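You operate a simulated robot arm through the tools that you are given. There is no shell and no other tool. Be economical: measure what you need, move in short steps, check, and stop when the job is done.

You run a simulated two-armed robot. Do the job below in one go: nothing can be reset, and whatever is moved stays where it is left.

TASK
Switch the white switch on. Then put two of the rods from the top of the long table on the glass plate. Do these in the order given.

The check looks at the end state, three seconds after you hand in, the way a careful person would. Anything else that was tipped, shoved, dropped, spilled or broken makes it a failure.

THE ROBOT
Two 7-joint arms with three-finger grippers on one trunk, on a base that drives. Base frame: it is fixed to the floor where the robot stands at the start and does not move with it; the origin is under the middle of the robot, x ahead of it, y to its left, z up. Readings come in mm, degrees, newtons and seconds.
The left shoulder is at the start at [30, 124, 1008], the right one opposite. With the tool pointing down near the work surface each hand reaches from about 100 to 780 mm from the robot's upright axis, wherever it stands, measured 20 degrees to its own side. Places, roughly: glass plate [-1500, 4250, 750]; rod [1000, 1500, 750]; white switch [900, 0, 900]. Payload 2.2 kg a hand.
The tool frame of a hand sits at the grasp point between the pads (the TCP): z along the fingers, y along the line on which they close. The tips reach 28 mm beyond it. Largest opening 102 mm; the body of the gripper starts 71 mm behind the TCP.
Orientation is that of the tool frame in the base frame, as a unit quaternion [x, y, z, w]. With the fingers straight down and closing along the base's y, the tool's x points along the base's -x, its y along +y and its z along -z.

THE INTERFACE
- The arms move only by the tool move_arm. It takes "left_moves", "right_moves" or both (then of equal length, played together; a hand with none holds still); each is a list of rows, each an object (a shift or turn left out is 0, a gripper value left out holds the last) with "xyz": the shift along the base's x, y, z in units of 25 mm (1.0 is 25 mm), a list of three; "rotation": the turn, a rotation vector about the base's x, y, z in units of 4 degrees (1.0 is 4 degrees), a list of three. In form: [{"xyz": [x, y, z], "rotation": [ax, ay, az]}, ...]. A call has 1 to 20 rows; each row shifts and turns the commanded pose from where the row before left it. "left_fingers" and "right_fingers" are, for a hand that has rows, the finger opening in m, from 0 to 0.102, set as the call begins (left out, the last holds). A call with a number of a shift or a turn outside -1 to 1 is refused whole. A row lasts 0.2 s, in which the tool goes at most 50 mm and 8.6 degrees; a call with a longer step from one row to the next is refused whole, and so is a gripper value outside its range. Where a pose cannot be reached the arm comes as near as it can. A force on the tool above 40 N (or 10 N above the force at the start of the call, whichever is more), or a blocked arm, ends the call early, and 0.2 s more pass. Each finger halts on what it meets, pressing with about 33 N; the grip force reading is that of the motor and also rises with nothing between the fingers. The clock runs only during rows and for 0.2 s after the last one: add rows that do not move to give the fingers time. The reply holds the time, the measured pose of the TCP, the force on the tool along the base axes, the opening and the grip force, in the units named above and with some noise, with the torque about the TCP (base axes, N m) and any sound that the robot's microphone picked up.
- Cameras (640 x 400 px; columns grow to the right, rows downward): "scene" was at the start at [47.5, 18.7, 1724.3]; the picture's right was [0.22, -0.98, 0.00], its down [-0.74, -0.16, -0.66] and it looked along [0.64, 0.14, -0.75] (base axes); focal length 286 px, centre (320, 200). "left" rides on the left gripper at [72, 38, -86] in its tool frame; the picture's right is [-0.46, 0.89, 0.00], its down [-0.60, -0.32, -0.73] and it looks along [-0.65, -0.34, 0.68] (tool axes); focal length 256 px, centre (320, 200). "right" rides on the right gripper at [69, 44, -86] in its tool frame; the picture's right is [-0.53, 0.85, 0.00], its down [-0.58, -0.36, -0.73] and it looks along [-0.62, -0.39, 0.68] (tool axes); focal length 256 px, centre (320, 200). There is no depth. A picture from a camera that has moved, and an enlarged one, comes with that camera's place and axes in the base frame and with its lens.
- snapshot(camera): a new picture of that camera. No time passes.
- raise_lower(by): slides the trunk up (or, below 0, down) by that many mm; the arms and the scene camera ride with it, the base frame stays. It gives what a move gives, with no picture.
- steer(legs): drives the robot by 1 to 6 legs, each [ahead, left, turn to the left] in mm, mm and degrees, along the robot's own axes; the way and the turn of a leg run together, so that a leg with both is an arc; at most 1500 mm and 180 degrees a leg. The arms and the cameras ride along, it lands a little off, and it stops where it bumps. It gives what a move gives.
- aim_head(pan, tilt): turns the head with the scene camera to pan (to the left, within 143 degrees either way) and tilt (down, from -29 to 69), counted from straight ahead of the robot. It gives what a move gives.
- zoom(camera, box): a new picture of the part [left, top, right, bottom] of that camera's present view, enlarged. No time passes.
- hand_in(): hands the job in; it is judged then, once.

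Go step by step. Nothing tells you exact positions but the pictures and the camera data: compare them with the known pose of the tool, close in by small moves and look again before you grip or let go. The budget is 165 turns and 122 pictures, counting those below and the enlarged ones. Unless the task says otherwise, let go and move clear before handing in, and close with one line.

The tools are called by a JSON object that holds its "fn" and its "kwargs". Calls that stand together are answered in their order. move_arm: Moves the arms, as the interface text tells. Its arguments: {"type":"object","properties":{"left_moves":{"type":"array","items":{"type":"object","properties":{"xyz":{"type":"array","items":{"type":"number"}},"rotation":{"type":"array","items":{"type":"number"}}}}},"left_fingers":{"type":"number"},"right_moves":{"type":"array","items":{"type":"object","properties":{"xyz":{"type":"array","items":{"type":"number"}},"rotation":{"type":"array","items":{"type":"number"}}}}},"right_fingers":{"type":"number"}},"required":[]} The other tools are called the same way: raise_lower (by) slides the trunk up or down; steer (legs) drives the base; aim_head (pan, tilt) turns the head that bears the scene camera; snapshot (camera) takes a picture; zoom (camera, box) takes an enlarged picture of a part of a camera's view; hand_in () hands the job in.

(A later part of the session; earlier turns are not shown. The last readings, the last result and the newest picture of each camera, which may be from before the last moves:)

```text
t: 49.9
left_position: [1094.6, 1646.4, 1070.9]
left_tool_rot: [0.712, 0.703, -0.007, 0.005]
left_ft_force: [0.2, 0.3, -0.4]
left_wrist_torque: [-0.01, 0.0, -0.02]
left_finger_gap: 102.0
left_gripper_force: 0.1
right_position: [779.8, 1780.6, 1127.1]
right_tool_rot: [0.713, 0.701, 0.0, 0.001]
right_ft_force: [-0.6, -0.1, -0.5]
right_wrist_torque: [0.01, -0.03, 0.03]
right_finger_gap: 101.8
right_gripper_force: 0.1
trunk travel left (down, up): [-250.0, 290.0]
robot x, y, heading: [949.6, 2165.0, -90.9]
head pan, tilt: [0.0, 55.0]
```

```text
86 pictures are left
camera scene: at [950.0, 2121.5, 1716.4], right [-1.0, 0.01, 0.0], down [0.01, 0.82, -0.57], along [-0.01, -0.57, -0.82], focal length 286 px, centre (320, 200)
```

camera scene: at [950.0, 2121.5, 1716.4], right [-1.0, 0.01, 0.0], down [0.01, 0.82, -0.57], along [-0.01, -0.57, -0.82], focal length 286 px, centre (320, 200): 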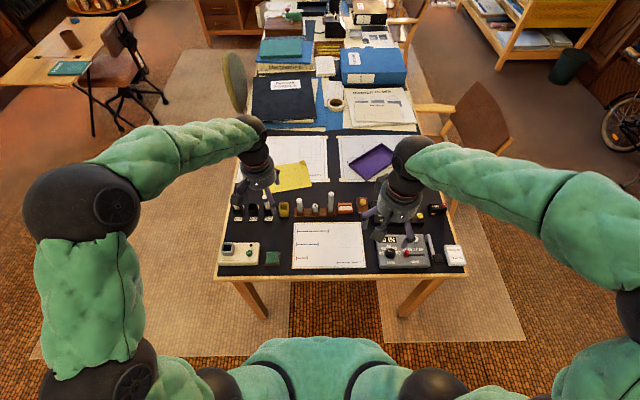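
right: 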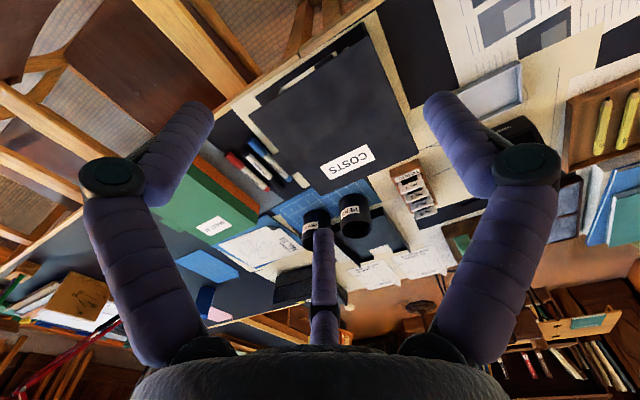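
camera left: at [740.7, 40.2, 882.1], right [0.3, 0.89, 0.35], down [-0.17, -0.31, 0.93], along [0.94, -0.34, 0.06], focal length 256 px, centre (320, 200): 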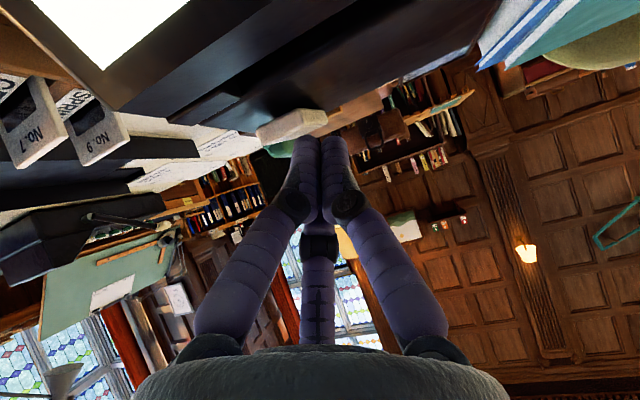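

{"fn": "zoom", "kwargs": {"camera": "scene", "box": [215, 170, 375, 270]}}

{"fn": "snapshot", "kwargs": {"camera": "left"}}

{"fn": "snapshot", "kwargs": {"camera": "right"}}

```text
4.00 times, centred on (295, 220) of scene
camera zoom: at [950.0, 2121.5, 1716.4], right [-1.0, 0.01, 0.0], down [0.01, 0.82, -0.57], along [-0.01, -0.57, -0.82], focal length 1145 px, centre (420, 120)
```

zoom: 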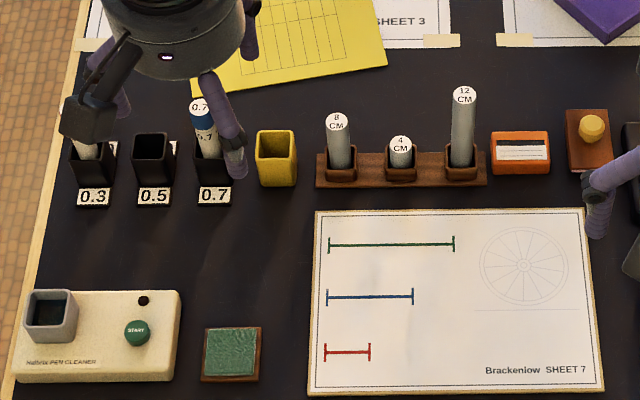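

```text
84 pictures are left
camera left: at [1135.4, 1720.6, 1154.5], right [0.88, -0.48, 0.01], down [-0.32, -0.59, 0.74], along [-0.35, -0.65, -0.67], focal length 256 px, centre (320, 200)
```

left: 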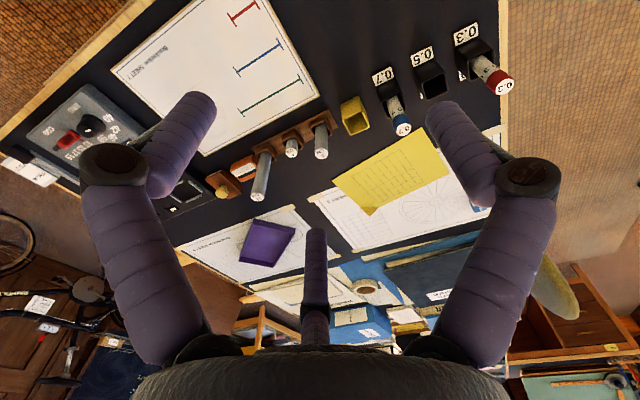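

```text
83 pictures are left
camera right: at [824.3, 1848.8, 1213.4], right [0.84, -0.55, 0.0], down [-0.37, -0.57, 0.73], along [-0.4, -0.61, -0.68], focal length 256 px, centre (320, 200)
```

right: 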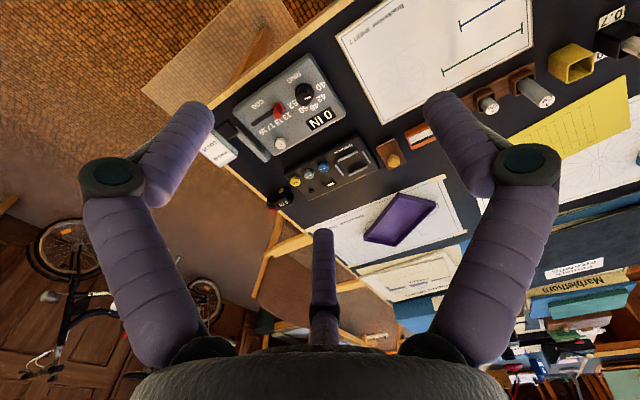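

The rods are labelled 8 CM (x≈1016), 4 CM (x≈958) and 12 CM (x≈899), all at y≈1520. I plan to take 8 CM with the left hand and 12 CM with the right. I'll check the gripper geometry closely first.

{"fn": "zoom", "kwargs": {"camera": "scene", "box": [220, 140, 300, 220]}}

{"fn": "zoom", "kwargs": {"camera": "left", "box": [220, 90, 360, 210]}}

```text
5.00 times, centred on (260, 180) of scene
camera zoom: at [950.0, 2121.5, 1716.4], right [-1.0, 0.01, 0.0], down [0.01, 0.82, -0.57], along [-0.01, -0.57, -0.82], focal length 1432 px, centre (620, 300)
```

zoom: 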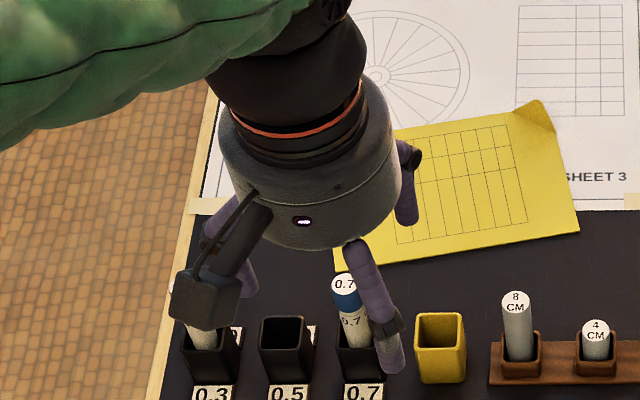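

```text
3.33 times, centred on (290, 150) of left
camera zoom: at [1135.4, 1720.6, 1154.5], right [0.88, -0.48, 0.01], down [-0.32, -0.59, 0.74], along [-0.35, -0.65, -0.67], focal length 853 px, centre (420, 367)
```

zoom: 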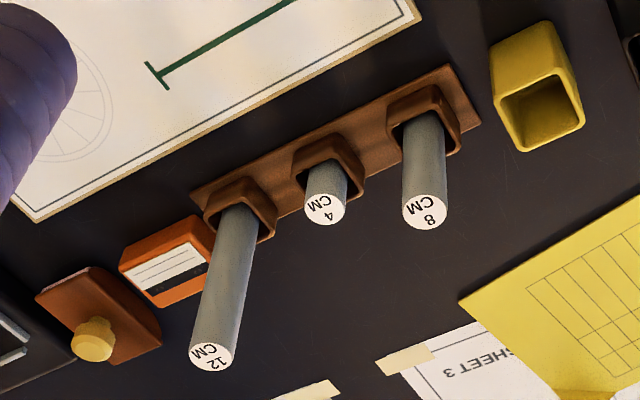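

The hand shows three fingers in the pictures, but its centre agrees with the TCP. The 8 CM rod axis is near (1020, 1508), top about z 838. I'll bring the left hand above it with a modest opening and look again.

{"fn": "move_arm", "kwargs": {"left_moves": [{"xyz": [-0.5, -0.92, -0.8]}, {"xyz": [-0.5, -0.92, -0.8]}, {"xyz": [-0.5, -0.92, -0.8]}, {"xyz": [-0.5, -0.92, -0.8]}, {"xyz": [-0.5, -0.92, -0.8]}, {"xyz": [-0.5, -0.92, -0.8]}], "left_fingers": 0.06}}

{"fn": "snapshot", "kwargs": {"camera": "left"}}

{"fn": "zoom", "kwargs": {"camera": "scene", "box": [240, 150, 370, 240]}}

{"fn": "zoom", "kwargs": {"camera": "right", "box": [400, 30, 640, 180]}}

```text
t: 51.3
left_position: [1019.7, 1508.8, 949.3]
left_tool_rot: [0.712, 0.703, -0.004, 0.004]
left_ft_force: [0.3, -0.2, 1.0]
left_wrist_torque: [0.04, 0.02, 0.0]
left_finger_gap: 60.1
left_gripper_force: 0.0
right_position: [779.0, 1778.7, 1127.1]
right_tool_rot: [0.712, 0.702, 0.0, 0.0]
right_ft_force: [-0.5, 0.0, -1.0]
right_wrist_torque: [0.03, -0.02, 0.02]
right_finger_gap: 102.0
right_gripper_force: 0.0
trunk travel left (down, up): [-250.0, 290.0]
robot x, y, heading: [948.0, 2160.8, -90.8]
head pan, tilt: [0.0, 55.0]
```

```text
80 pictures are left
camera left: at [1059.4, 1582.7, 1034.5], right [0.88, -0.48, 0.01], down [-0.32, -0.59, 0.74], along [-0.35, -0.65, -0.67], focal length 256 px, centre (320, 200)
```

left: 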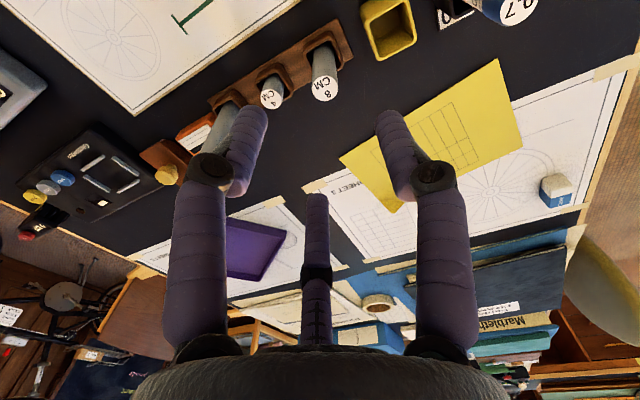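

```text
4.44 times, centred on (305, 195) of scene
camera zoom: at [949.5, 2120.5, 1716.3], right [-1.0, 0.01, 0.0], down [0.01, 0.82, -0.57], along [-0.01, -0.57, -0.82], focal length 1272 px, centre (387, 222)
```

zoom: 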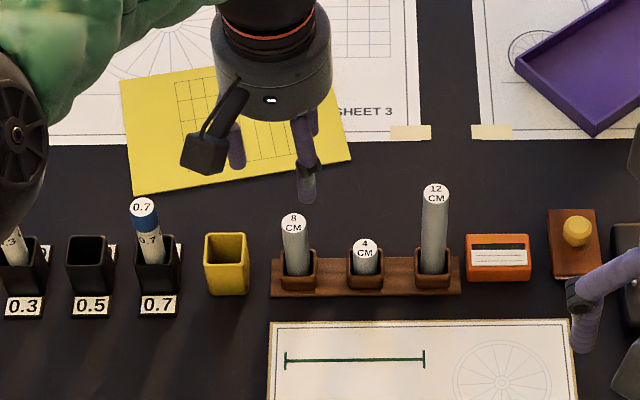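

```text
2.67 times, centred on (520, 105) of right
camera zoom: at [824.0, 1848.1, 1213.1], right [0.84, -0.55, 0.0], down [-0.37, -0.57, 0.73], along [-0.4, -0.61, -0.68], focal length 683 px, centre (-213, 453)
```

zoom: 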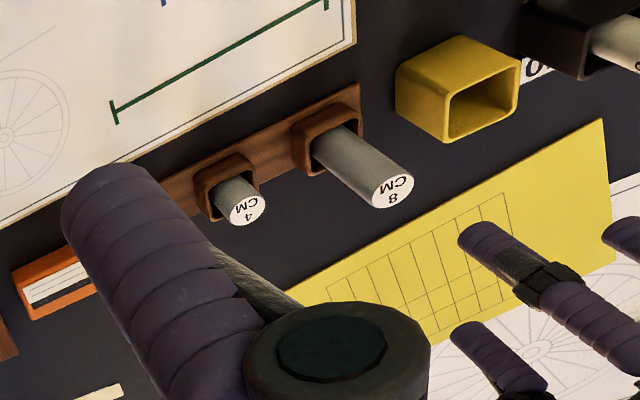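

Triangulation from three cameras gives the 8 CM top at about (1018, 1500, 831). I'll shift onto it and lower to just above the top, then check.

{"fn": "move_arm", "kwargs": {"left_moves": [{"xyz": [-0.04, -0.3, -0.7]}, {"xyz": [0, 0, -0.9]}, {"xyz": [0, 0, -0.9]}]}}

{"fn": "snapshot", "kwargs": {"camera": "left"}}

{"fn": "zoom", "kwargs": {"camera": "scene", "box": [250, 160, 350, 230]}}

{"fn": "zoom", "kwargs": {"camera": "right", "box": [440, 30, 640, 180]}}

```text
t: 52.1
left_position: [1018.6, 1500.1, 887.1]
left_tool_rot: [0.712, 0.703, -0.004, 0.004]
left_ft_force: [0.6, 0.0, 0.2]
left_wrist_torque: [0.04, 0.01, -0.02]
left_finger_gap: 59.7
left_gripper_force: 0.1
right_position: [779.6, 1779.4, 1126.2]
right_tool_rot: [0.712, 0.703, 0.0, 0.0]
right_ft_force: [0.3, -0.3, 0.0]
right_wrist_torque: [-0.01, 0.05, 0.0]
right_finger_gap: 102.0
right_gripper_force: 0.1
trunk travel left (down, up): [-250.0, 290.0]
robot x, y, heading: [948.8, 2160.8, -90.8]
head pan, tilt: [0.0, 55.0]
```

```text
77 pictures are left
camera left: at [1058.7, 1574.3, 971.0], right [0.88, -0.48, 0.01], down [-0.32, -0.59, 0.74], along [-0.35, -0.65, -0.67], focal length 256 px, centre (320, 200)
```

left: 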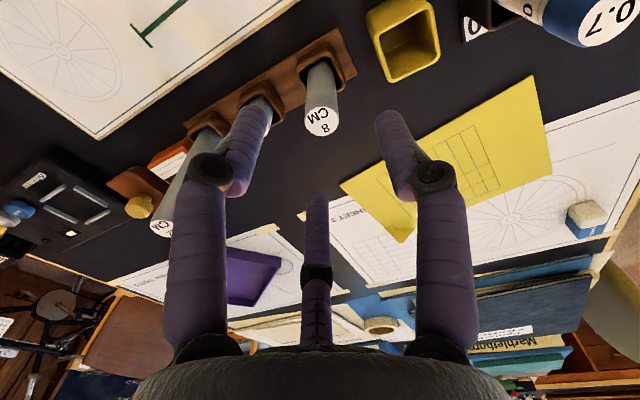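

```text
5.71 times, centred on (300, 195) of scene
camera zoom: at [949.8, 2120.6, 1716.3], right [-1.0, 0.01, 0.0], down [0.01, 0.82, -0.57], along [-0.01, -0.57, -0.82], focal length 1636 px, centre (434, 229)
```

zoom: 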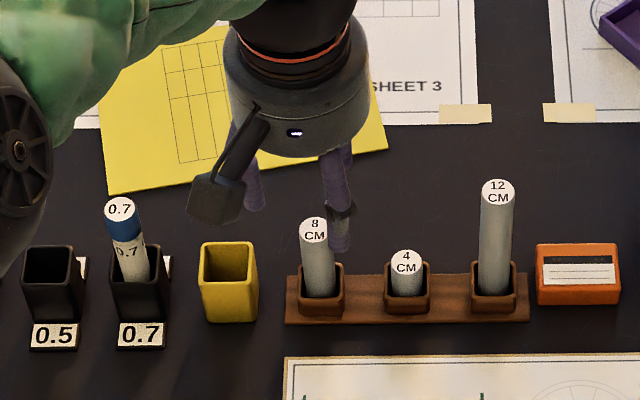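

```text
2.67 times, centred on (540, 105) of right
camera zoom: at [824.2, 1848.2, 1213.2], right [0.84, -0.55, 0.0], down [-0.37, -0.57, 0.73], along [-0.4, -0.61, -0.68], focal length 683 px, centre (-267, 453)
```

zoom: 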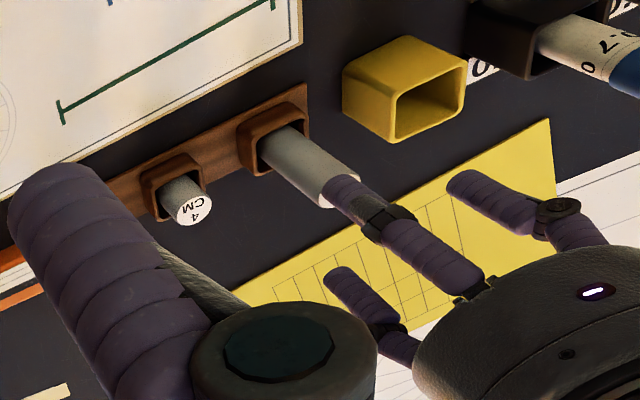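

The rod top lies exactly under the hand (matches prediction at z≈830). Lowering around it and closing.

{"fn": "move_arm", "kwargs": {"left_moves": [{"xyz": [0, 0, -0.8]}, {"xyz": [0, 0, -0.8]}, {"xyz": [0, 0, -0.8]}, {"xyz": [0, 0, -0.35]}]}}

{"fn": "snapshot", "kwargs": {"camera": "left"}}

{"fn": "zoom", "kwargs": {"camera": "right", "box": [440, 30, 640, 180]}}

```text
t: 53.1
left_position: [1019.5, 1501.2, 818.1]
left_tool_rot: [0.711, 0.703, -0.005, 0.004]
left_ft_force: [0.6, 0.2, 0.1]
left_wrist_torque: [0.01, -0.03, 0.01]
left_finger_gap: 59.8
left_gripper_force: 0.0
right_position: [781.4, 1780.1, 1126.2]
right_tool_rot: [0.712, 0.702, 0.0, 0.0]
right_ft_force: [-0.5, 0.3, -0.7]
right_wrist_torque: [0.02, 0.02, 0.0]
right_finger_gap: 101.7
right_gripper_force: 0.1
trunk travel left (down, up): [-250.0, 290.0]
robot x, y, heading: [945.5, 2161.9, -90.9]
head pan, tilt: [0.0, 55.0]
```

```text
74 pictures are left
camera left: at [1059.6, 1574.9, 902.8], right [0.88, -0.48, 0.01], down [-0.32, -0.59, 0.74], along [-0.35, -0.65, -0.67], focal length 256 px, centre (320, 200)
```

left: 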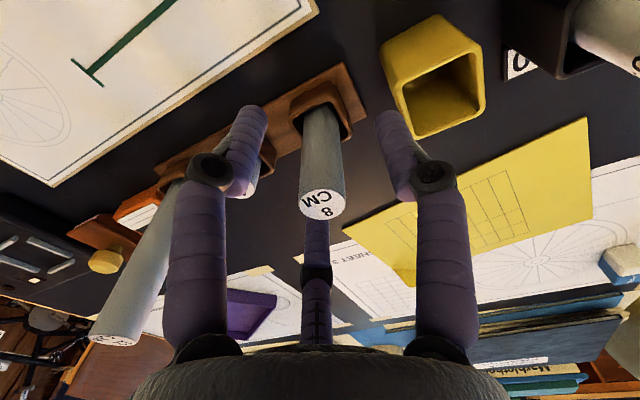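

```text
2.67 times, centred on (540, 105) of right
camera zoom: at [824.2, 1849.1, 1213.5], right [0.84, -0.55, 0.0], down [-0.37, -0.57, 0.73], along [-0.4, -0.61, -0.68], focal length 683 px, centre (-267, 453)
```

zoom: 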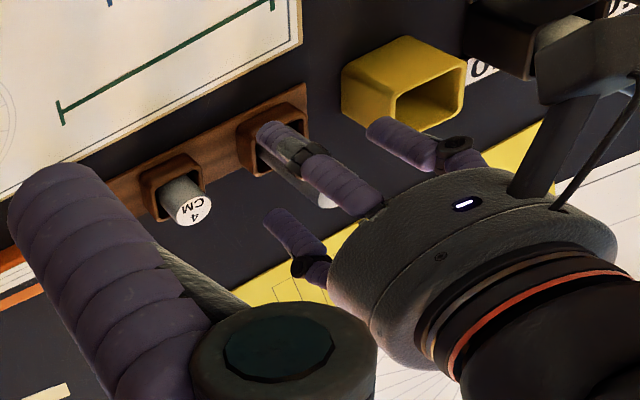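

The rod is centred between the fingers. Closing gently with wait rows.

{"fn": "move_arm", "kwargs": {"left_moves": [{}, {}, {}, {}], "left_fingers": 0.01}}

{"fn": "zoom", "kwargs": {"camera": "left", "box": [200, 60, 440, 240]}}

```text
t: 54.1
left_position: [1019.9, 1501.0, 818.3]
left_tool_rot: [0.712, 0.703, -0.006, 0.005]
left_ft_force: [0.1, -0.5, 1.5]
left_wrist_torque: [-0.05, 0.0, 0.0]
left_finger_gap: 20.5
left_gripper_force: 32.9
right_position: [779.7, 1779.9, 1127.1]
right_tool_rot: [0.712, 0.702, 0.0, -0.001]
right_ft_force: [-0.4, -0.8, 0.1]
right_wrist_torque: [0.04, 0.0, 0.0]
right_finger_gap: 101.9
right_gripper_force: 0.1
trunk travel left (down, up): [-250.0, 290.0]
robot x, y, heading: [949.4, 2160.9, -90.9]
head pan, tilt: [0.0, 55.0]
```

```text
2.22 times, centred on (320, 150) of left
camera zoom: at [1059.5, 1574.8, 903.2], right [0.88, -0.48, 0.01], down [-0.32, -0.59, 0.74], along [-0.35, -0.65, -0.67], focal length 569 px, centre (320, 311)
```

zoom: 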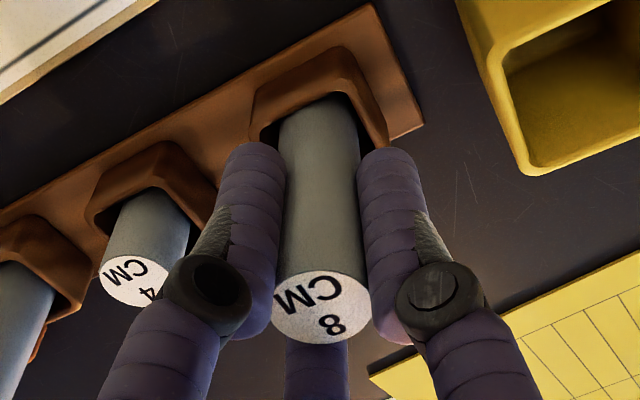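

Gripped (20.5 mm rod). Lifting straight up, then away to the robot's left.

{"fn": "move_arm", "kwargs": {"left_moves": [{"xyz": [0, 0, 0.3]}, {"xyz": [0, 0, 0.6]}, {"xyz": [0, 0, 0.9]}, {"xyz": [0, 0, 1]}, {"xyz": [0, 0, 1]}, {"xyz": [0, 0, 1]}, {"xyz": [0, 0, 1]}, {"xyz": [0, 0, 1]}, {"xyz": [0, 0, 1]}, {"xyz": [0.8, 0.8, 0.5]}, {"xyz": [0.8, 0.8, 0.5]}, {"xyz": [0.8, 0.8, 0.5]}, {"xyz": [0.8, 0.8, 0.5]}, {"xyz": [0.8, 0.8, 0.5]}]}}

{"fn": "snapshot", "kwargs": {"camera": "scene"}}

{"fn": "snapshot", "kwargs": {"camera": "right"}}

```text
t: 57.1
left_position: [1118.8, 1602.6, 1076.0]
left_tool_rot: [0.712, 0.703, -0.006, 0.004]
left_ft_force: [0.7, 0.0, -0.5]
left_wrist_torque: [-0.04, 0.02, -0.03]
left_finger_gap: 20.2
left_gripper_force: 33.1
right_position: [780.0, 1781.5, 1127.6]
right_tool_rot: [0.712, 0.702, -0.001, -0.001]
right_ft_force: [0.0, 0.3, -0.4]
right_wrist_torque: [-0.07, 0.02, 0.0]
right_finger_gap: 102.1
right_gripper_force: 0.1
trunk travel left (down, up): [-250.0, 290.0]
robot x, y, heading: [948.7, 2163.4, -91.1]
head pan, tilt: [0.0, 55.0]
```

```text
71 pictures are left
camera scene: at [950.7, 2123.1, 1716.3], right [-1.0, 0.01, 0.0], down [0.01, 0.82, -0.57], along [-0.01, -0.57, -0.82], focal length 286 px, centre (320, 200)
```

scene: 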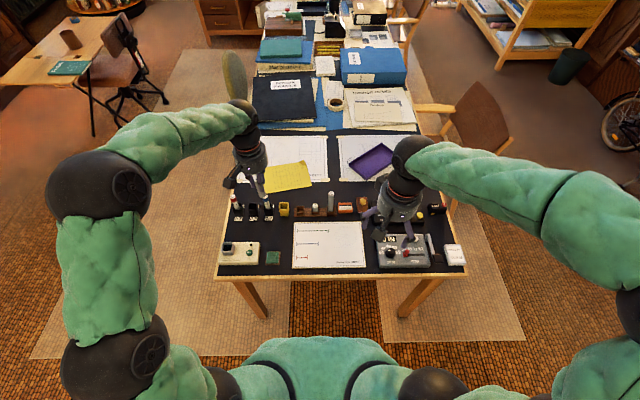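

```text
70 pictures are left
camera right: at [824.8, 1849.9, 1213.8], right [0.84, -0.55, 0.0], down [-0.37, -0.57, 0.73], along [-0.4, -0.61, -0.68], focal length 256 px, centre (320, 200)
```

right: 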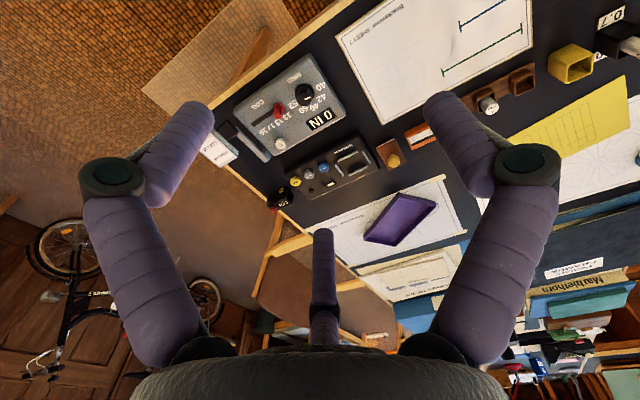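

Rod 8 CM is safely held. Now bring the right hand above the 12 CM rod (about (902, 1501), top ≈ 870).

{"fn": "move_arm", "kwargs": {"right_moves": [{"xyz": [0.41, -0.93, -0.5]}, {"xyz": [0.41, -0.93, -0.5]}, {"xyz": [0.41, -0.93, -0.5]}, {"xyz": [0.41, -0.93, -0.5]}, {"xyz": [0.41, -0.93, -0.5]}, {"xyz": [0.41, -0.93, -0.5]}, {"xyz": [0.41, -0.93, -0.5]}, {"xyz": [0.41, -0.93, -0.5]}, {"xyz": [0.41, -0.93, -0.5]}, {"xyz": [0.41, -0.93, -0.5]}, {"xyz": [0.41, -0.93, -0.5]}, {"xyz": [0.41, -0.93, -0.5]}], "right_fingers": 0.06}}

{"fn": "snapshot", "kwargs": {"camera": "right"}}

{"fn": "zoom", "kwargs": {"camera": "left", "box": [180, 60, 420, 240]}}

```text
t: 59.7
left_position: [1119.1, 1601.0, 1074.9]
left_tool_rot: [0.712, 0.703, -0.006, 0.003]
left_ft_force: [0.2, -0.3, -0.9]
left_wrist_torque: [0.0, 0.04, -0.01]
left_finger_gap: 20.2
left_gripper_force: 33.7
right_position: [904.0, 1500.2, 977.3]
right_tool_rot: [0.713, 0.701, -0.001, 0.0]
right_ft_force: [0.3, -0.3, -0.1]
right_wrist_torque: [0.01, -0.03, 0.02]
right_finger_gap: 60.1
right_gripper_force: 0.0
trunk travel left (down, up): [-250.0, 290.0]
robot x, y, heading: [949.3, 2162.9, -90.7]
head pan, tilt: [0.0, 55.0]
```

```text
69 pictures are left
camera right: at [947.4, 1569.0, 1063.4], right [0.84, -0.55, 0.0], down [-0.37, -0.57, 0.73], along [-0.4, -0.61, -0.68], focal length 256 px, centre (320, 200)
```

right: 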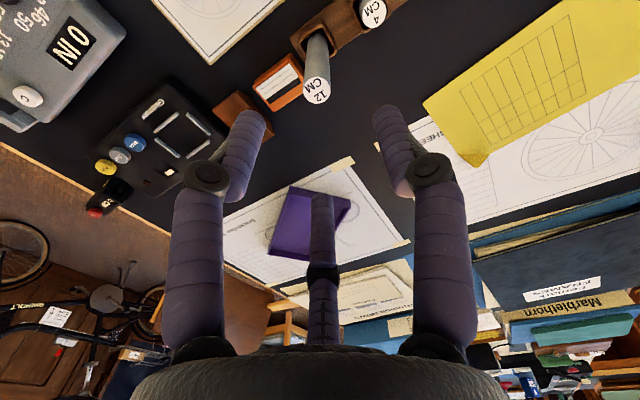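

```text
2.22 times, centred on (300, 150) of left
camera zoom: at [1159.0, 1674.3, 1159.3], right [0.88, -0.48, 0.0], down [-0.32, -0.59, 0.74], along [-0.35, -0.65, -0.67], focal length 569 px, centre (364, 311)
```

zoom: 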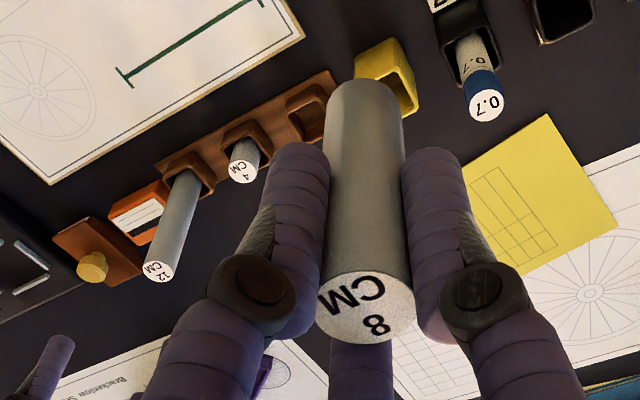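

The 12 CM rod is nearly beneath; small correction of (-3, +1) mm and lower to just above its top, then check.

{"fn": "move_arm", "kwargs": {"right_moves": [{"xyz": [-0.12, 0.04, -0.8]}, {"xyz": [0, 0, -0.8]}, {"xyz": [0, 0, -0.7]}]}}

{"fn": "snapshot", "kwargs": {"camera": "right"}}

{"fn": "zoom", "kwargs": {"camera": "left", "box": [160, 100, 300, 240]}}

```text
t: 60.5
left_position: [1118.7, 1600.7, 1075.0]
left_tool_rot: [0.711, 0.703, -0.005, 0.004]
left_ft_force: [0.1, 0.3, -2.0]
left_wrist_torque: [0.03, 0.0, -0.04]
left_finger_gap: 20.1
left_gripper_force: 33.1
right_position: [899.8, 1502.8, 917.7]
right_tool_rot: [0.712, 0.702, 0.0, 0.0]
right_ft_force: [1.2, 0.5, -0.4]
right_wrist_torque: [0.03, 0.06, 0.04]
right_finger_gap: 60.0
right_gripper_force: 0.0
trunk travel left (down, up): [-250.0, 290.0]
robot x, y, heading: [950.9, 2166.9, -90.7]
head pan, tilt: [0.0, 55.0]
```

```text
67 pictures are left
camera right: at [943.8, 1571.1, 1004.8], right [0.84, -0.55, 0.0], down [-0.37, -0.57, 0.73], along [-0.4, -0.61, -0.68], focal length 256 px, centre (320, 200)
```

right: 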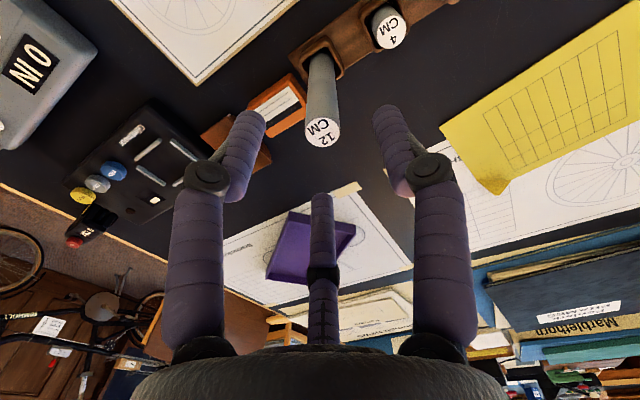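

```text
2.86 times, centred on (230, 170) of left
camera zoom: at [1158.7, 1674.7, 1159.5], right [0.88, -0.48, 0.01], down [-0.32, -0.59, 0.74], along [-0.35, -0.65, -0.67], focal length 731 px, centre (577, 286)
```

zoom: 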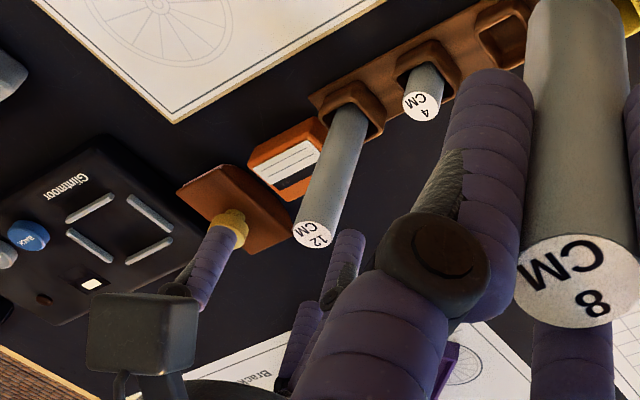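

Aligned well. Lowering and gripping the 12 CM rod.

{"fn": "move_arm", "kwargs": {"right_moves": [{"xyz": [0, 0, -0.8]}, {"xyz": [0, 0, -0.8]}, {"xyz": [0, 0, -0.8]}, {"xyz": [0, 0, -0.4]}]}}

{"fn": "snapshot", "kwargs": {"camera": "right"}}

```text
t: 61.5
left_position: [1118.6, 1602.2, 1074.5]
left_tool_rot: [0.711, 0.703, -0.006, 0.004]
left_ft_force: [0.2, -0.3, 0.3]
left_wrist_torque: [0.02, 0.04, -0.03]
left_finger_gap: 20.3
left_gripper_force: 32.7
right_position: [900.7, 1502.3, 850.2]
right_tool_rot: [0.713, 0.701, 0.0, -0.001]
right_ft_force: [0.0, -0.4, 0.4]
right_wrist_torque: [0.03, 0.01, -0.01]
right_finger_gap: 60.1
right_gripper_force: 0.1
trunk travel left (down, up): [-250.0, 290.0]
robot x, y, heading: [951.5, 2160.1, -91.0]
head pan, tilt: [0.0, 55.0]
```

```text
65 pictures are left
camera right: at [944.2, 1571.6, 936.9], right [0.84, -0.55, 0.0], down [-0.37, -0.57, 0.73], along [-0.4, -0.61, -0.68], focal length 256 px, centre (320, 200)
```

right: 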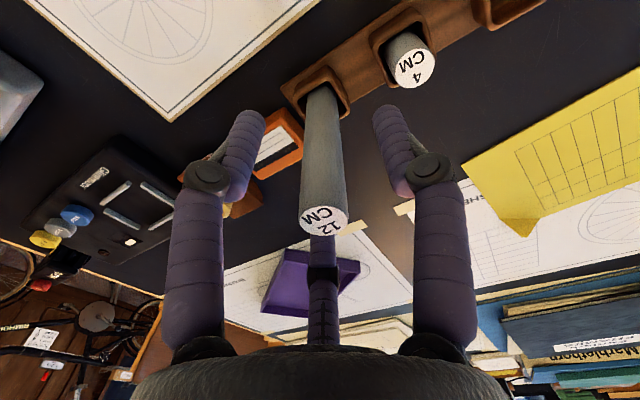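

{"fn": "move_arm", "kwargs": {"right_moves": [{}, {}, {}, {}], "right_fingers": 0.01}}

{"fn": "move_arm", "kwargs": {"right_moves": [{"xyz": [0, 0, 0.3]}, {"xyz": [0, 0, 0.6]}, {"xyz": [0, 0, 0.9]}, {"xyz": [0, 0, 1]}, {"xyz": [0, 0, 1]}, {"xyz": [0, 0, 1]}, {"xyz": [0, 0, 1]}, {"xyz": [0, 0, 1]}, {"xyz": [0, 0, 1]}, {"xyz": [0, 0, 1]}, {"xyz": [-0.5, 0.8, 0.2]}, {"xyz": [-0.5, 0.8, 0.2]}, {"xyz": [-0.5, 0.8, 0.2]}, {"xyz": [-0.5, 0.8, 0.2]}, {"xyz": [-0.5, 0.8, 0.2]}, {"xyz": [-0.5, 0.8, 0]}]}}

{"fn": "snapshot", "kwargs": {"camera": "scene"}}

{"fn": "snapshot", "kwargs": {"camera": "right"}}

```text
t: 62.5
left_position: [1118.6, 1599.9, 1073.6]
left_tool_rot: [0.711, 0.703, -0.006, 0.004]
left_ft_force: [-1.1, -0.5, -0.5]
left_wrist_torque: [-0.02, -0.02, 0.0]
left_finger_gap: 20.4
left_gripper_force: 33.2
right_position: [900.1, 1502.4, 850.1]
right_tool_rot: [0.712, 0.702, -0.001, -0.001]
right_ft_force: [-1.5, -2.4, 1.3]
right_wrist_torque: [-0.18, 0.01, 0.03]
right_finger_gap: 20.5
right_gripper_force: 32.6
trunk travel left (down, up): [-250.0, 290.0]
robot x, y, heading: [949.7, 2162.7, -90.7]
head pan, tilt: [0.0, 55.0]
```

```text
t: 65.9
left_position: [1118.3, 1602.2, 1075.1]
left_tool_rot: [0.712, 0.702, -0.005, 0.005]
left_ft_force: [-0.4, -0.3, 0.1]
left_wrist_torque: [-0.03, -0.01, 0.0]
left_finger_gap: 20.2
left_gripper_force: 32.6
right_position: [825.1, 1623.4, 1095.6]
right_tool_rot: [0.712, 0.702, 0.0, 0.0]
right_ft_force: [-0.2, 0.6, -1.0]
right_wrist_torque: [0.0, -0.03, -0.01]
right_finger_gap: 20.8
right_gripper_force: 32.9
trunk travel left (down, up): [-250.0, 290.0]
robot x, y, heading: [950.4, 2161.3, -90.7]
head pan, tilt: [0.0, 55.0]
```

```text
64 pictures are left
camera scene: at [949.5, 2122.5, 1716.3], right [-1.0, 0.01, 0.0], down [0.01, 0.82, -0.57], along [-0.01, -0.57, -0.82], focal length 286 px, centre (320, 200)
```

scene: 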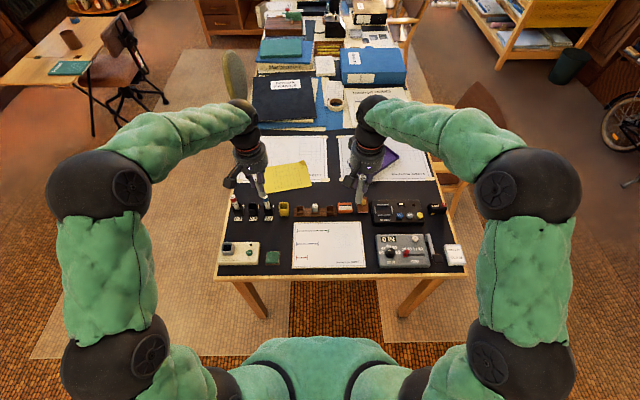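

```text
63 pictures are left
camera right: at [868.3, 1691.9, 1181.9], right [0.84, -0.55, 0.0], down [-0.37, -0.57, 0.73], along [-0.4, -0.61, -0.68], focal length 256 px, centre (320, 200)
```

right: 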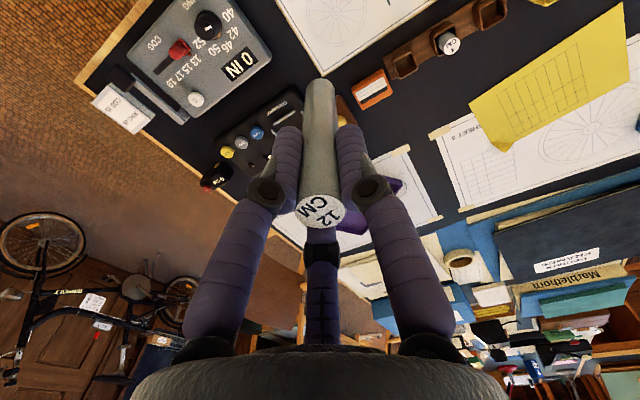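

Both rods are held firmly. I'll back off, turn to face -x, and drive past the open floor toward the bench with the glass plate.

{"fn": "steer", "kwargs": {"legs": [[-400, 0, 0], [0, 0, -89], [1400, 0, 0]]}}

{"fn": "aim_head", "kwargs": {"pan": -40, "tilt": 20}}

{"fn": "snapshot", "kwargs": {"camera": "scene"}}

```text
t: 78.7
left_position: [-990.5, 2414.5, 1074.5]
left_tool_rot: [1.0, -0.008, -0.007, -0.001]
left_ft_force: [-0.7, 0.3, -0.3]
left_wrist_torque: [0.02, -0.01, -0.01]
left_finger_gap: 20.5
left_gripper_force: 33.1
right_position: [-966.8, 2709.2, 1094.7]
right_tool_rot: [1.0, -0.008, 0.001, 0.0]
right_ft_force: [-0.1, -0.8, -1.6]
right_wrist_torque: [-0.02, -0.05, 0.0]
right_finger_gap: 20.8
right_gripper_force: 33.1
trunk travel left (down, up): [-250.0, 290.0]
robot x, y, heading: [-431.8, 2579.2, 178.7]
head pan, tilt: [0.0, 55.0]
```

```text
t: 79.8
left_position: [-990.7, 2414.2, 1074.6]
left_tool_rot: [1.0, -0.008, -0.007, -0.001]
left_ft_force: [0.3, 0.1, -1.8]
left_wrist_torque: [0.02, 0.02, 0.02]
left_finger_gap: 20.3
left_gripper_force: 33.3
right_position: [-967.8, 2709.1, 1095.3]
right_tool_rot: [1.0, -0.008, 0.0, 0.0]
right_ft_force: [-0.5, -0.3, -0.9]
right_wrist_torque: [-0.03, -0.02, 0.0]
right_finger_gap: 20.6
right_gripper_force: 33.3
trunk travel left (down, up): [-250.0, 290.0]
robot x, y, heading: [-426.8, 2585.1, 179.0]
head pan, tilt: [-40.0, 20.0]
```

```text
62 pictures are left
camera scene: at [-468.0, 2644.2, 1768.3], right [0.66, 0.76, 0.0], down [0.26, -0.22, -0.94], along [-0.71, 0.62, -0.34], focal length 286 px, centre (320, 200)
```

scene: 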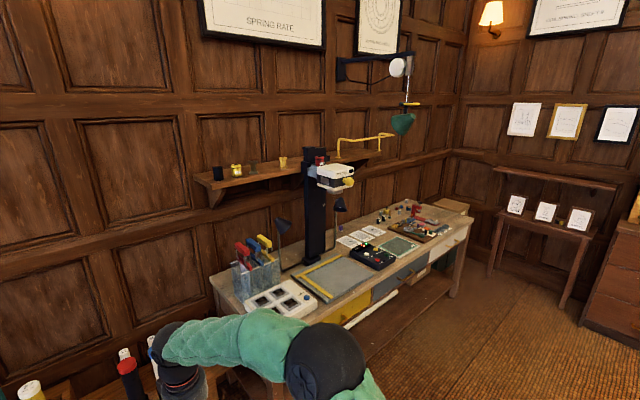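

{"fn": "zoom", "kwargs": {"camera": "scene", "box": [200, 190, 480, 330]}}

```text
2.29 times, centred on (340, 260) of scene
camera zoom: at [-468.0, 2644.2, 1768.3], right [0.66, 0.76, 0.0], down [0.26, -0.22, -0.94], along [-0.71, 0.62, -0.34], focal length 654 px, centre (274, 63)
```

zoom: 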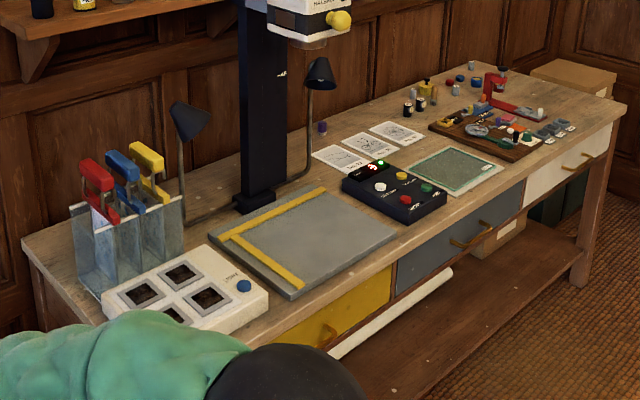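

The greenish framed pane at about (-1466, 4280) is the glass plate. The bench front edge is near x≈-1300. I'll slide right alongside the bench, then look.

{"fn": "steer", "kwargs": {"legs": [[0, -1200, 0], [0, -480, 1]]}}

{"fn": "aim_head", "kwargs": {"pan": 0, "tilt": 35}}

{"fn": "snapshot", "kwargs": {"camera": "scene"}}

```text
t: 88.3
left_position: [-958.8, 4085.8, 1074.1]
left_tool_rot: [1.0, 0.0, -0.006, -0.001]
left_ft_force: [-0.4, -0.8, -0.8]
left_wrist_torque: [-0.02, -0.01, 0.01]
left_finger_gap: 20.1
left_gripper_force: 33.0
right_position: [-941.3, 4380.9, 1094.4]
right_tool_rot: [1.0, 0.0, 0.0, 0.0]
right_ft_force: [0.0, -0.3, -1.7]
right_wrist_torque: [-0.06, 0.01, 0.01]
right_finger_gap: 20.7
right_gripper_force: 32.8
trunk travel left (down, up): [-250.0, 290.0]
robot x, y, heading: [-402.1, 4259.5, 179.8]
head pan, tilt: [-40.0, 20.0]
```

```text
t: 89.4
left_position: [-956.5, 4085.9, 1076.3]
left_tool_rot: [1.0, 0.001, -0.007, -0.001]
left_ft_force: [-0.7, -0.1, -1.0]
left_wrist_torque: [0.06, 0.0, 0.0]
left_finger_gap: 20.2
left_gripper_force: 32.8
right_position: [-940.8, 4379.7, 1094.9]
right_tool_rot: [1.0, -0.002, 0.0, 0.0]
right_ft_force: [0.0, 0.8, -0.6]
right_wrist_torque: [-0.01, 0.0, 0.02]
right_finger_gap: 20.4
right_gripper_force: 32.6
trunk travel left (down, up): [-250.0, 290.0]
robot x, y, heading: [-397.2, 4263.0, 180.0]
head pan, tilt: [0.0, 35.0]
```

```text
60 pictures are left
camera scene: at [-456.4, 4263.4, 1744.6], right [0.0, 1.0, 0.0], down [0.57, 0.0, -0.82], along [-0.82, 0.0, -0.57], focal length 286 px, centre (320, 200)
```

scene: 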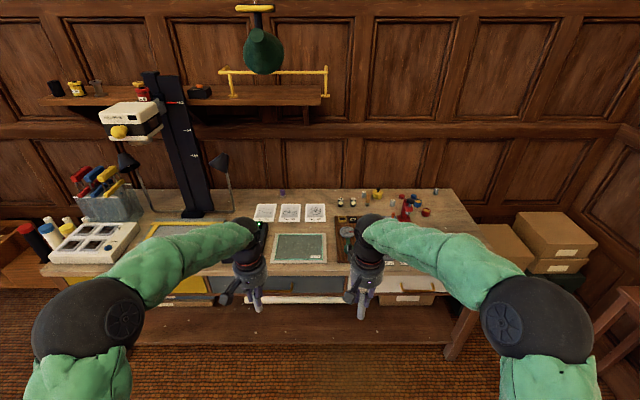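

The glass plate is seen ahead near (-1473, 4165). Zooming in on it before approaching.

{"fn": "zoom", "kwargs": {"camera": "scene", "box": [220, 195, 440, 310]}}

{"fn": "snapshot", "kwargs": {"camera": "right"}}

```text
2.91 times, centred on (330, 252) of scene
camera zoom: at [-456.4, 4263.4, 1744.6], right [0.0, 1.0, 0.0], down [0.57, 0.0, -0.82], along [-0.82, 0.0, -0.57], focal length 833 px, centre (291, 47)
```

zoom: 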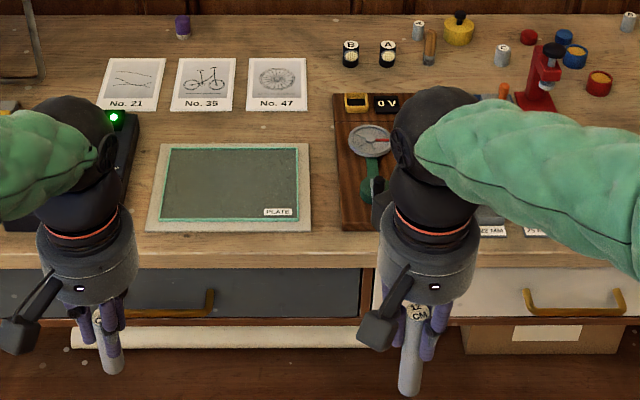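

```text
58 pictures are left
camera right: at [-872.0, 4336.3, 1181.7], right [-0.54, -0.84, 0.0], down [-0.58, 0.37, 0.73], along [-0.62, 0.39, -0.68], focal length 256 px, centre (320, 200)
```

right: 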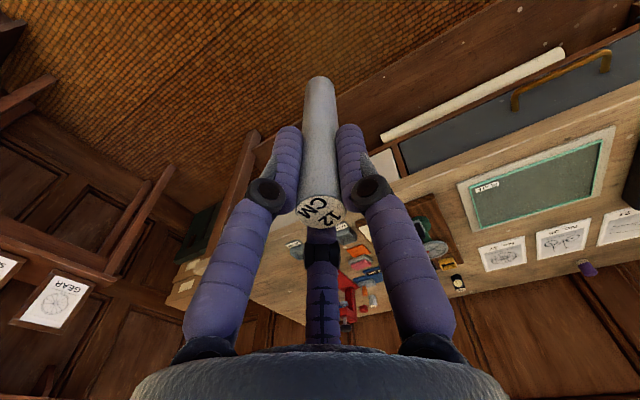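

The plate (labelled PLATE) spans roughly x -1567…-1395, y 4042…4275. I'll drive up to the bench, centred on it.

{"fn": "steer", "kwargs": {"legs": [[0, 95, 0], [470, 0, 0]]}}

{"fn": "aim_head", "kwargs": {"pan": 0, "tilt": 55}}

{"fn": "snapshot", "kwargs": {"camera": "scene"}}

{"fn": "snapshot", "kwargs": {"camera": "right"}}

{"fn": "snapshot", "kwargs": {"camera": "left"}}

```text
t: 92.9
left_position: [-1435.0, 3987.3, 1075.0]
left_tool_rot: [1.0, 0.004, -0.007, -0.002]
left_ft_force: [-0.9, -0.5, -0.7]
left_wrist_torque: [-0.01, -0.08, 0.0]
left_finger_gap: 20.2
left_gripper_force: 32.9
right_position: [-1419.7, 4283.0, 1093.7]
right_tool_rot: [1.0, 0.003, 0.0, 0.0]
right_ft_force: [-1.1, -0.6, -1.3]
right_wrist_torque: [0.01, -0.01, 0.0]
right_finger_gap: 20.6
right_gripper_force: 32.7
trunk travel left (down, up): [-250.0, 290.0]
robot x, y, heading: [-878.2, 4166.8, -179.9]
head pan, tilt: [0.0, 35.0]
```

```text
t: 93.8
left_position: [-1434.1, 3988.8, 1075.1]
left_tool_rot: [1.0, 0.003, -0.007, -0.001]
left_ft_force: [-0.2, 0.3, -0.9]
left_wrist_torque: [0.04, -0.02, 0.03]
left_finger_gap: 20.3
left_gripper_force: 33.2
right_position: [-1420.2, 4281.6, 1095.1]
right_tool_rot: [1.0, 0.003, 0.0, 0.0]
right_ft_force: [0.5, 0.1, -0.9]
right_wrist_torque: [-0.01, -0.02, 0.0]
right_finger_gap: 20.6
right_gripper_force: 32.6
trunk travel left (down, up): [-250.0, 290.0]
robot x, y, heading: [-877.1, 4168.6, -179.8]
head pan, tilt: [0.0, 55.0]
```

```text
57 pictures are left
camera scene: at [-918.5, 4169.0, 1716.4], right [0.0, 1.0, 0.0], down [0.82, 0.0, -0.57], along [-0.57, 0.0, -0.82], focal length 286 px, centre (320, 200)
```

scene: 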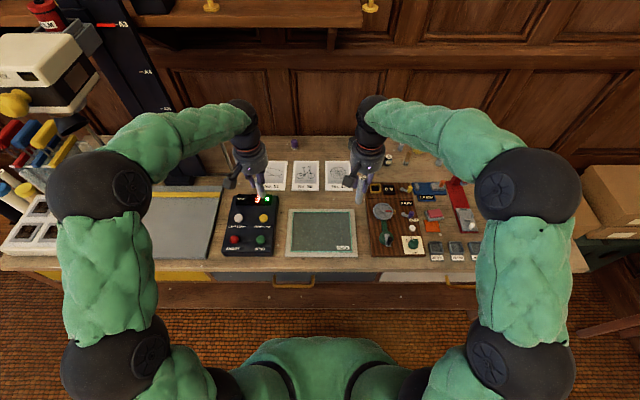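

```text
56 pictures are left
camera right: at [-1350.5, 4239.1, 1181.7], right [-0.53, -0.85, 0.0], down [-0.58, 0.36, 0.73], along [-0.62, 0.39, -0.68], focal length 256 px, centre (320, 200)
```

right: 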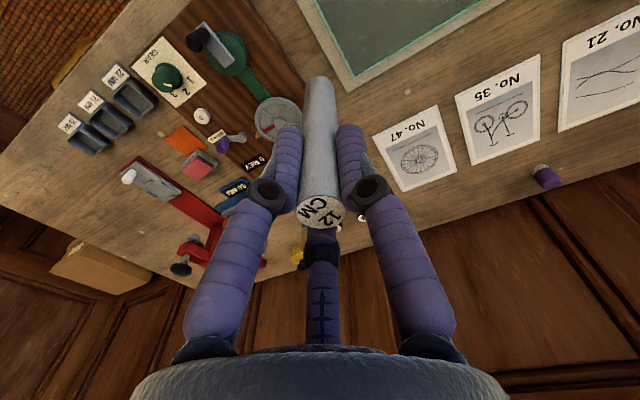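

```text
55 pictures are left
camera left: at [-1359.4, 3950.7, 1159.7], right [-0.46, -0.89, 0.01], down [-0.6, 0.31, 0.74], along [-0.66, 0.34, -0.67], focal length 256 px, centre (320, 200)
```

left: 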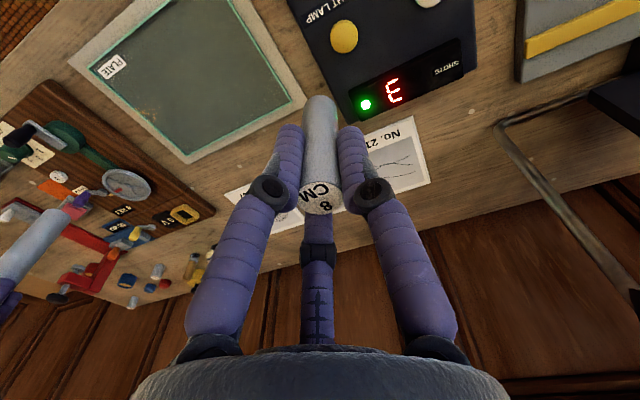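

Triangulating corners shows the glass surface is at about z≈798 (bench is higher than the note), glass spanning x -1507…-1337, y 4055…4294. I'll bring the left hand over (-1425, 4105) first.

{"fn": "move_arm", "kwargs": {"left_moves": [{"xyz": [0.1, 0.9, 0]}, {"xyz": [0.1, 0.9, -0.2]}, {"xyz": [0.1, 0.9, -0.6]}, {"xyz": [0.06, 0.97, -1]}, {"xyz": [0, 0.97, -1]}, {"xyz": [0, 0, -1]}, {"xyz": [0, 0, -1]}, {"xyz": [0, 0, -0.8]}], "right_moves": [{"xyz": [0, 0.5, 0]}, {"xyz": [0, 0.5, 0]}, {"xyz": [0, 0.5, 0]}, {"xyz": [0, 0.5, 0]}, {}, {}, {}, {}]}}

{"fn": "snapshot", "kwargs": {"camera": "left"}}

{"fn": "zoom", "kwargs": {"camera": "scene", "box": [240, 150, 400, 260]}}

{"fn": "zoom", "kwargs": {"camera": "right", "box": [300, 0, 640, 200]}}

```text
t: 95.6
left_position: [-1425.7, 4105.7, 933.7]
left_tool_rot: [1.0, 0.004, -0.007, -0.001]
left_ft_force: [1.3, 0.1, -0.5]
left_wrist_torque: [0.01, 0.01, 0.01]
left_finger_gap: 20.3
left_gripper_force: 32.3
right_position: [-1419.4, 4331.7, 1094.7]
right_tool_rot: [1.0, 0.003, 0.001, 0.0]
right_ft_force: [-0.3, -0.1, -1.4]
right_wrist_torque: [-0.02, -0.02, -0.01]
right_finger_gap: 20.4
right_gripper_force: 32.7
trunk travel left (down, up): [-250.0, 290.0]
robot x, y, heading: [-878.9, 4166.7, -179.6]
head pan, tilt: [0.0, 55.0]
```

```text
54 pictures are left
camera left: at [-1349.1, 4068.4, 1018.4], right [-0.46, -0.89, 0.01], down [-0.6, 0.31, 0.74], along [-0.66, 0.34, -0.67], focal length 256 px, centre (320, 200)
```

left: 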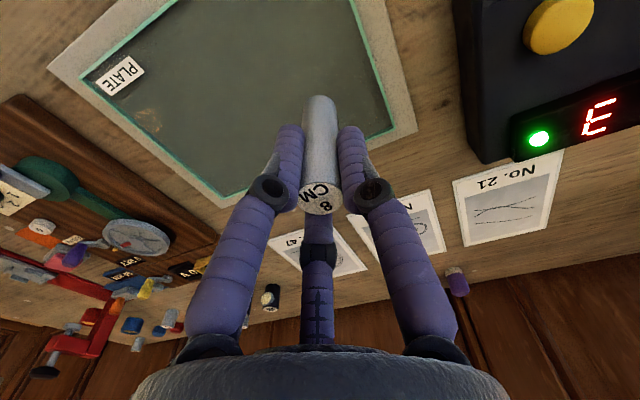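

```text
3.64 times, centred on (320, 205) of scene
camera zoom: at [-918.7, 4168.8, 1716.3], right [0.0, 1.0, 0.0], down [0.82, 0.0, -0.57], along [-0.57, 0.0, -0.82], focal length 1041 px, centre (320, 182)
```

zoom: 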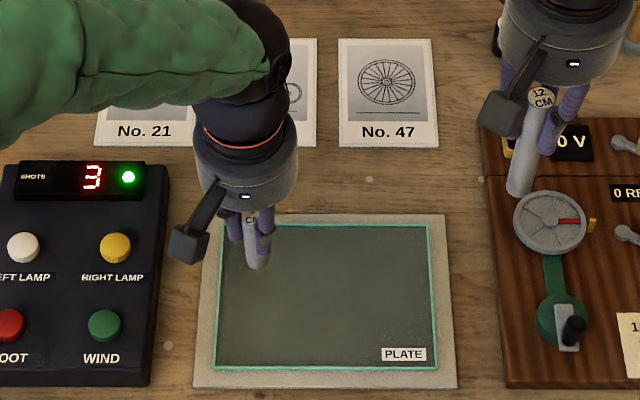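

```text
1.88 times, centred on (470, 100) of right
camera zoom: at [-1351.1, 4288.9, 1181.5], right [-0.53, -0.85, 0.0], down [-0.58, 0.36, 0.73], along [-0.62, 0.39, -0.68], focal length 482 px, centre (38, 388)
```

zoom: 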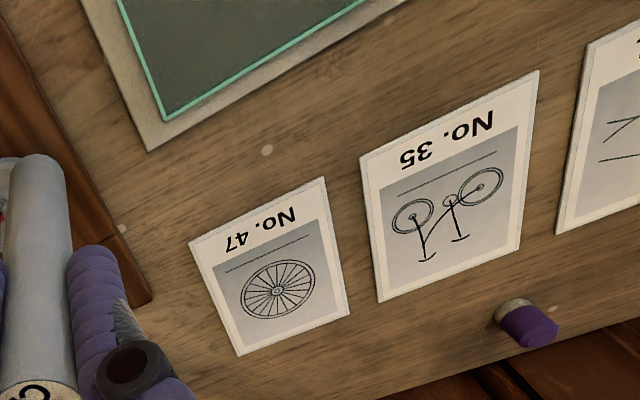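

The rod hangs over the glass, ~40 mm inside the left and rear edges. Lowering to just above the expected contact.

{"fn": "move_arm", "kwargs": {"left_moves": [{"xyz": [0, 0, -0.8]}, {"xyz": [0, 0, -0.7]}, {"xyz": [0, 0, -0.6]}, {"xyz": [0, 0, -0.3]}, {}]}}

{"fn": "zoom", "kwargs": {"camera": "scene", "box": [270, 180, 350, 240]}}

{"fn": "zoom", "kwargs": {"camera": "left", "box": [220, 50, 420, 200]}}

```text
t: 96.8
left_position: [-1428.2, 4104.1, 880.5]
left_tool_rot: [1.0, 0.004, -0.012, -0.001]
left_ft_force: [-1.2, 0.8, 31.6]
left_wrist_torque: [-0.12, -0.1, -0.09]
left_finger_gap: 20.7
left_gripper_force: 32.7
right_position: [-1418.6, 4333.0, 1095.8]
right_tool_rot: [1.0, 0.004, -0.001, 0.0]
right_ft_force: [-0.4, -0.2, -1.1]
right_wrist_torque: [-0.04, -0.02, 0.0]
right_finger_gap: 20.6
right_gripper_force: 33.5
trunk travel left (down, up): [-250.0, 290.0]
robot x, y, heading: [-876.8, 4166.5, -179.4]
head pan, tilt: [0.0, 55.0]
```

```text
6.67 times, centred on (310, 210) of scene
camera zoom: at [-915.5, 4169.5, 1716.7], right [0.0, 1.0, 0.0], down [0.82, 0.0, -0.57], along [-0.57, 0.0, -0.82], focal length 1909 px, centre (387, 133)
```

zoom: 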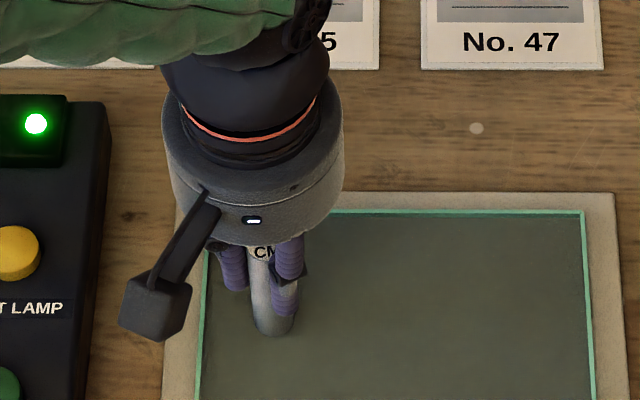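

```text
2.67 times, centred on (320, 125) of left
camera zoom: at [-1351.5, 4067.0, 964.2], right [-0.46, -0.89, 0.01], down [-0.59, 0.31, 0.75], along [-0.67, 0.34, -0.67], focal length 683 px, centre (320, 400)
```

zoom: 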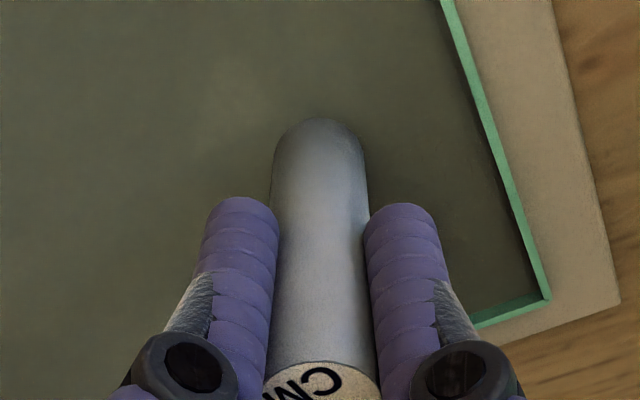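

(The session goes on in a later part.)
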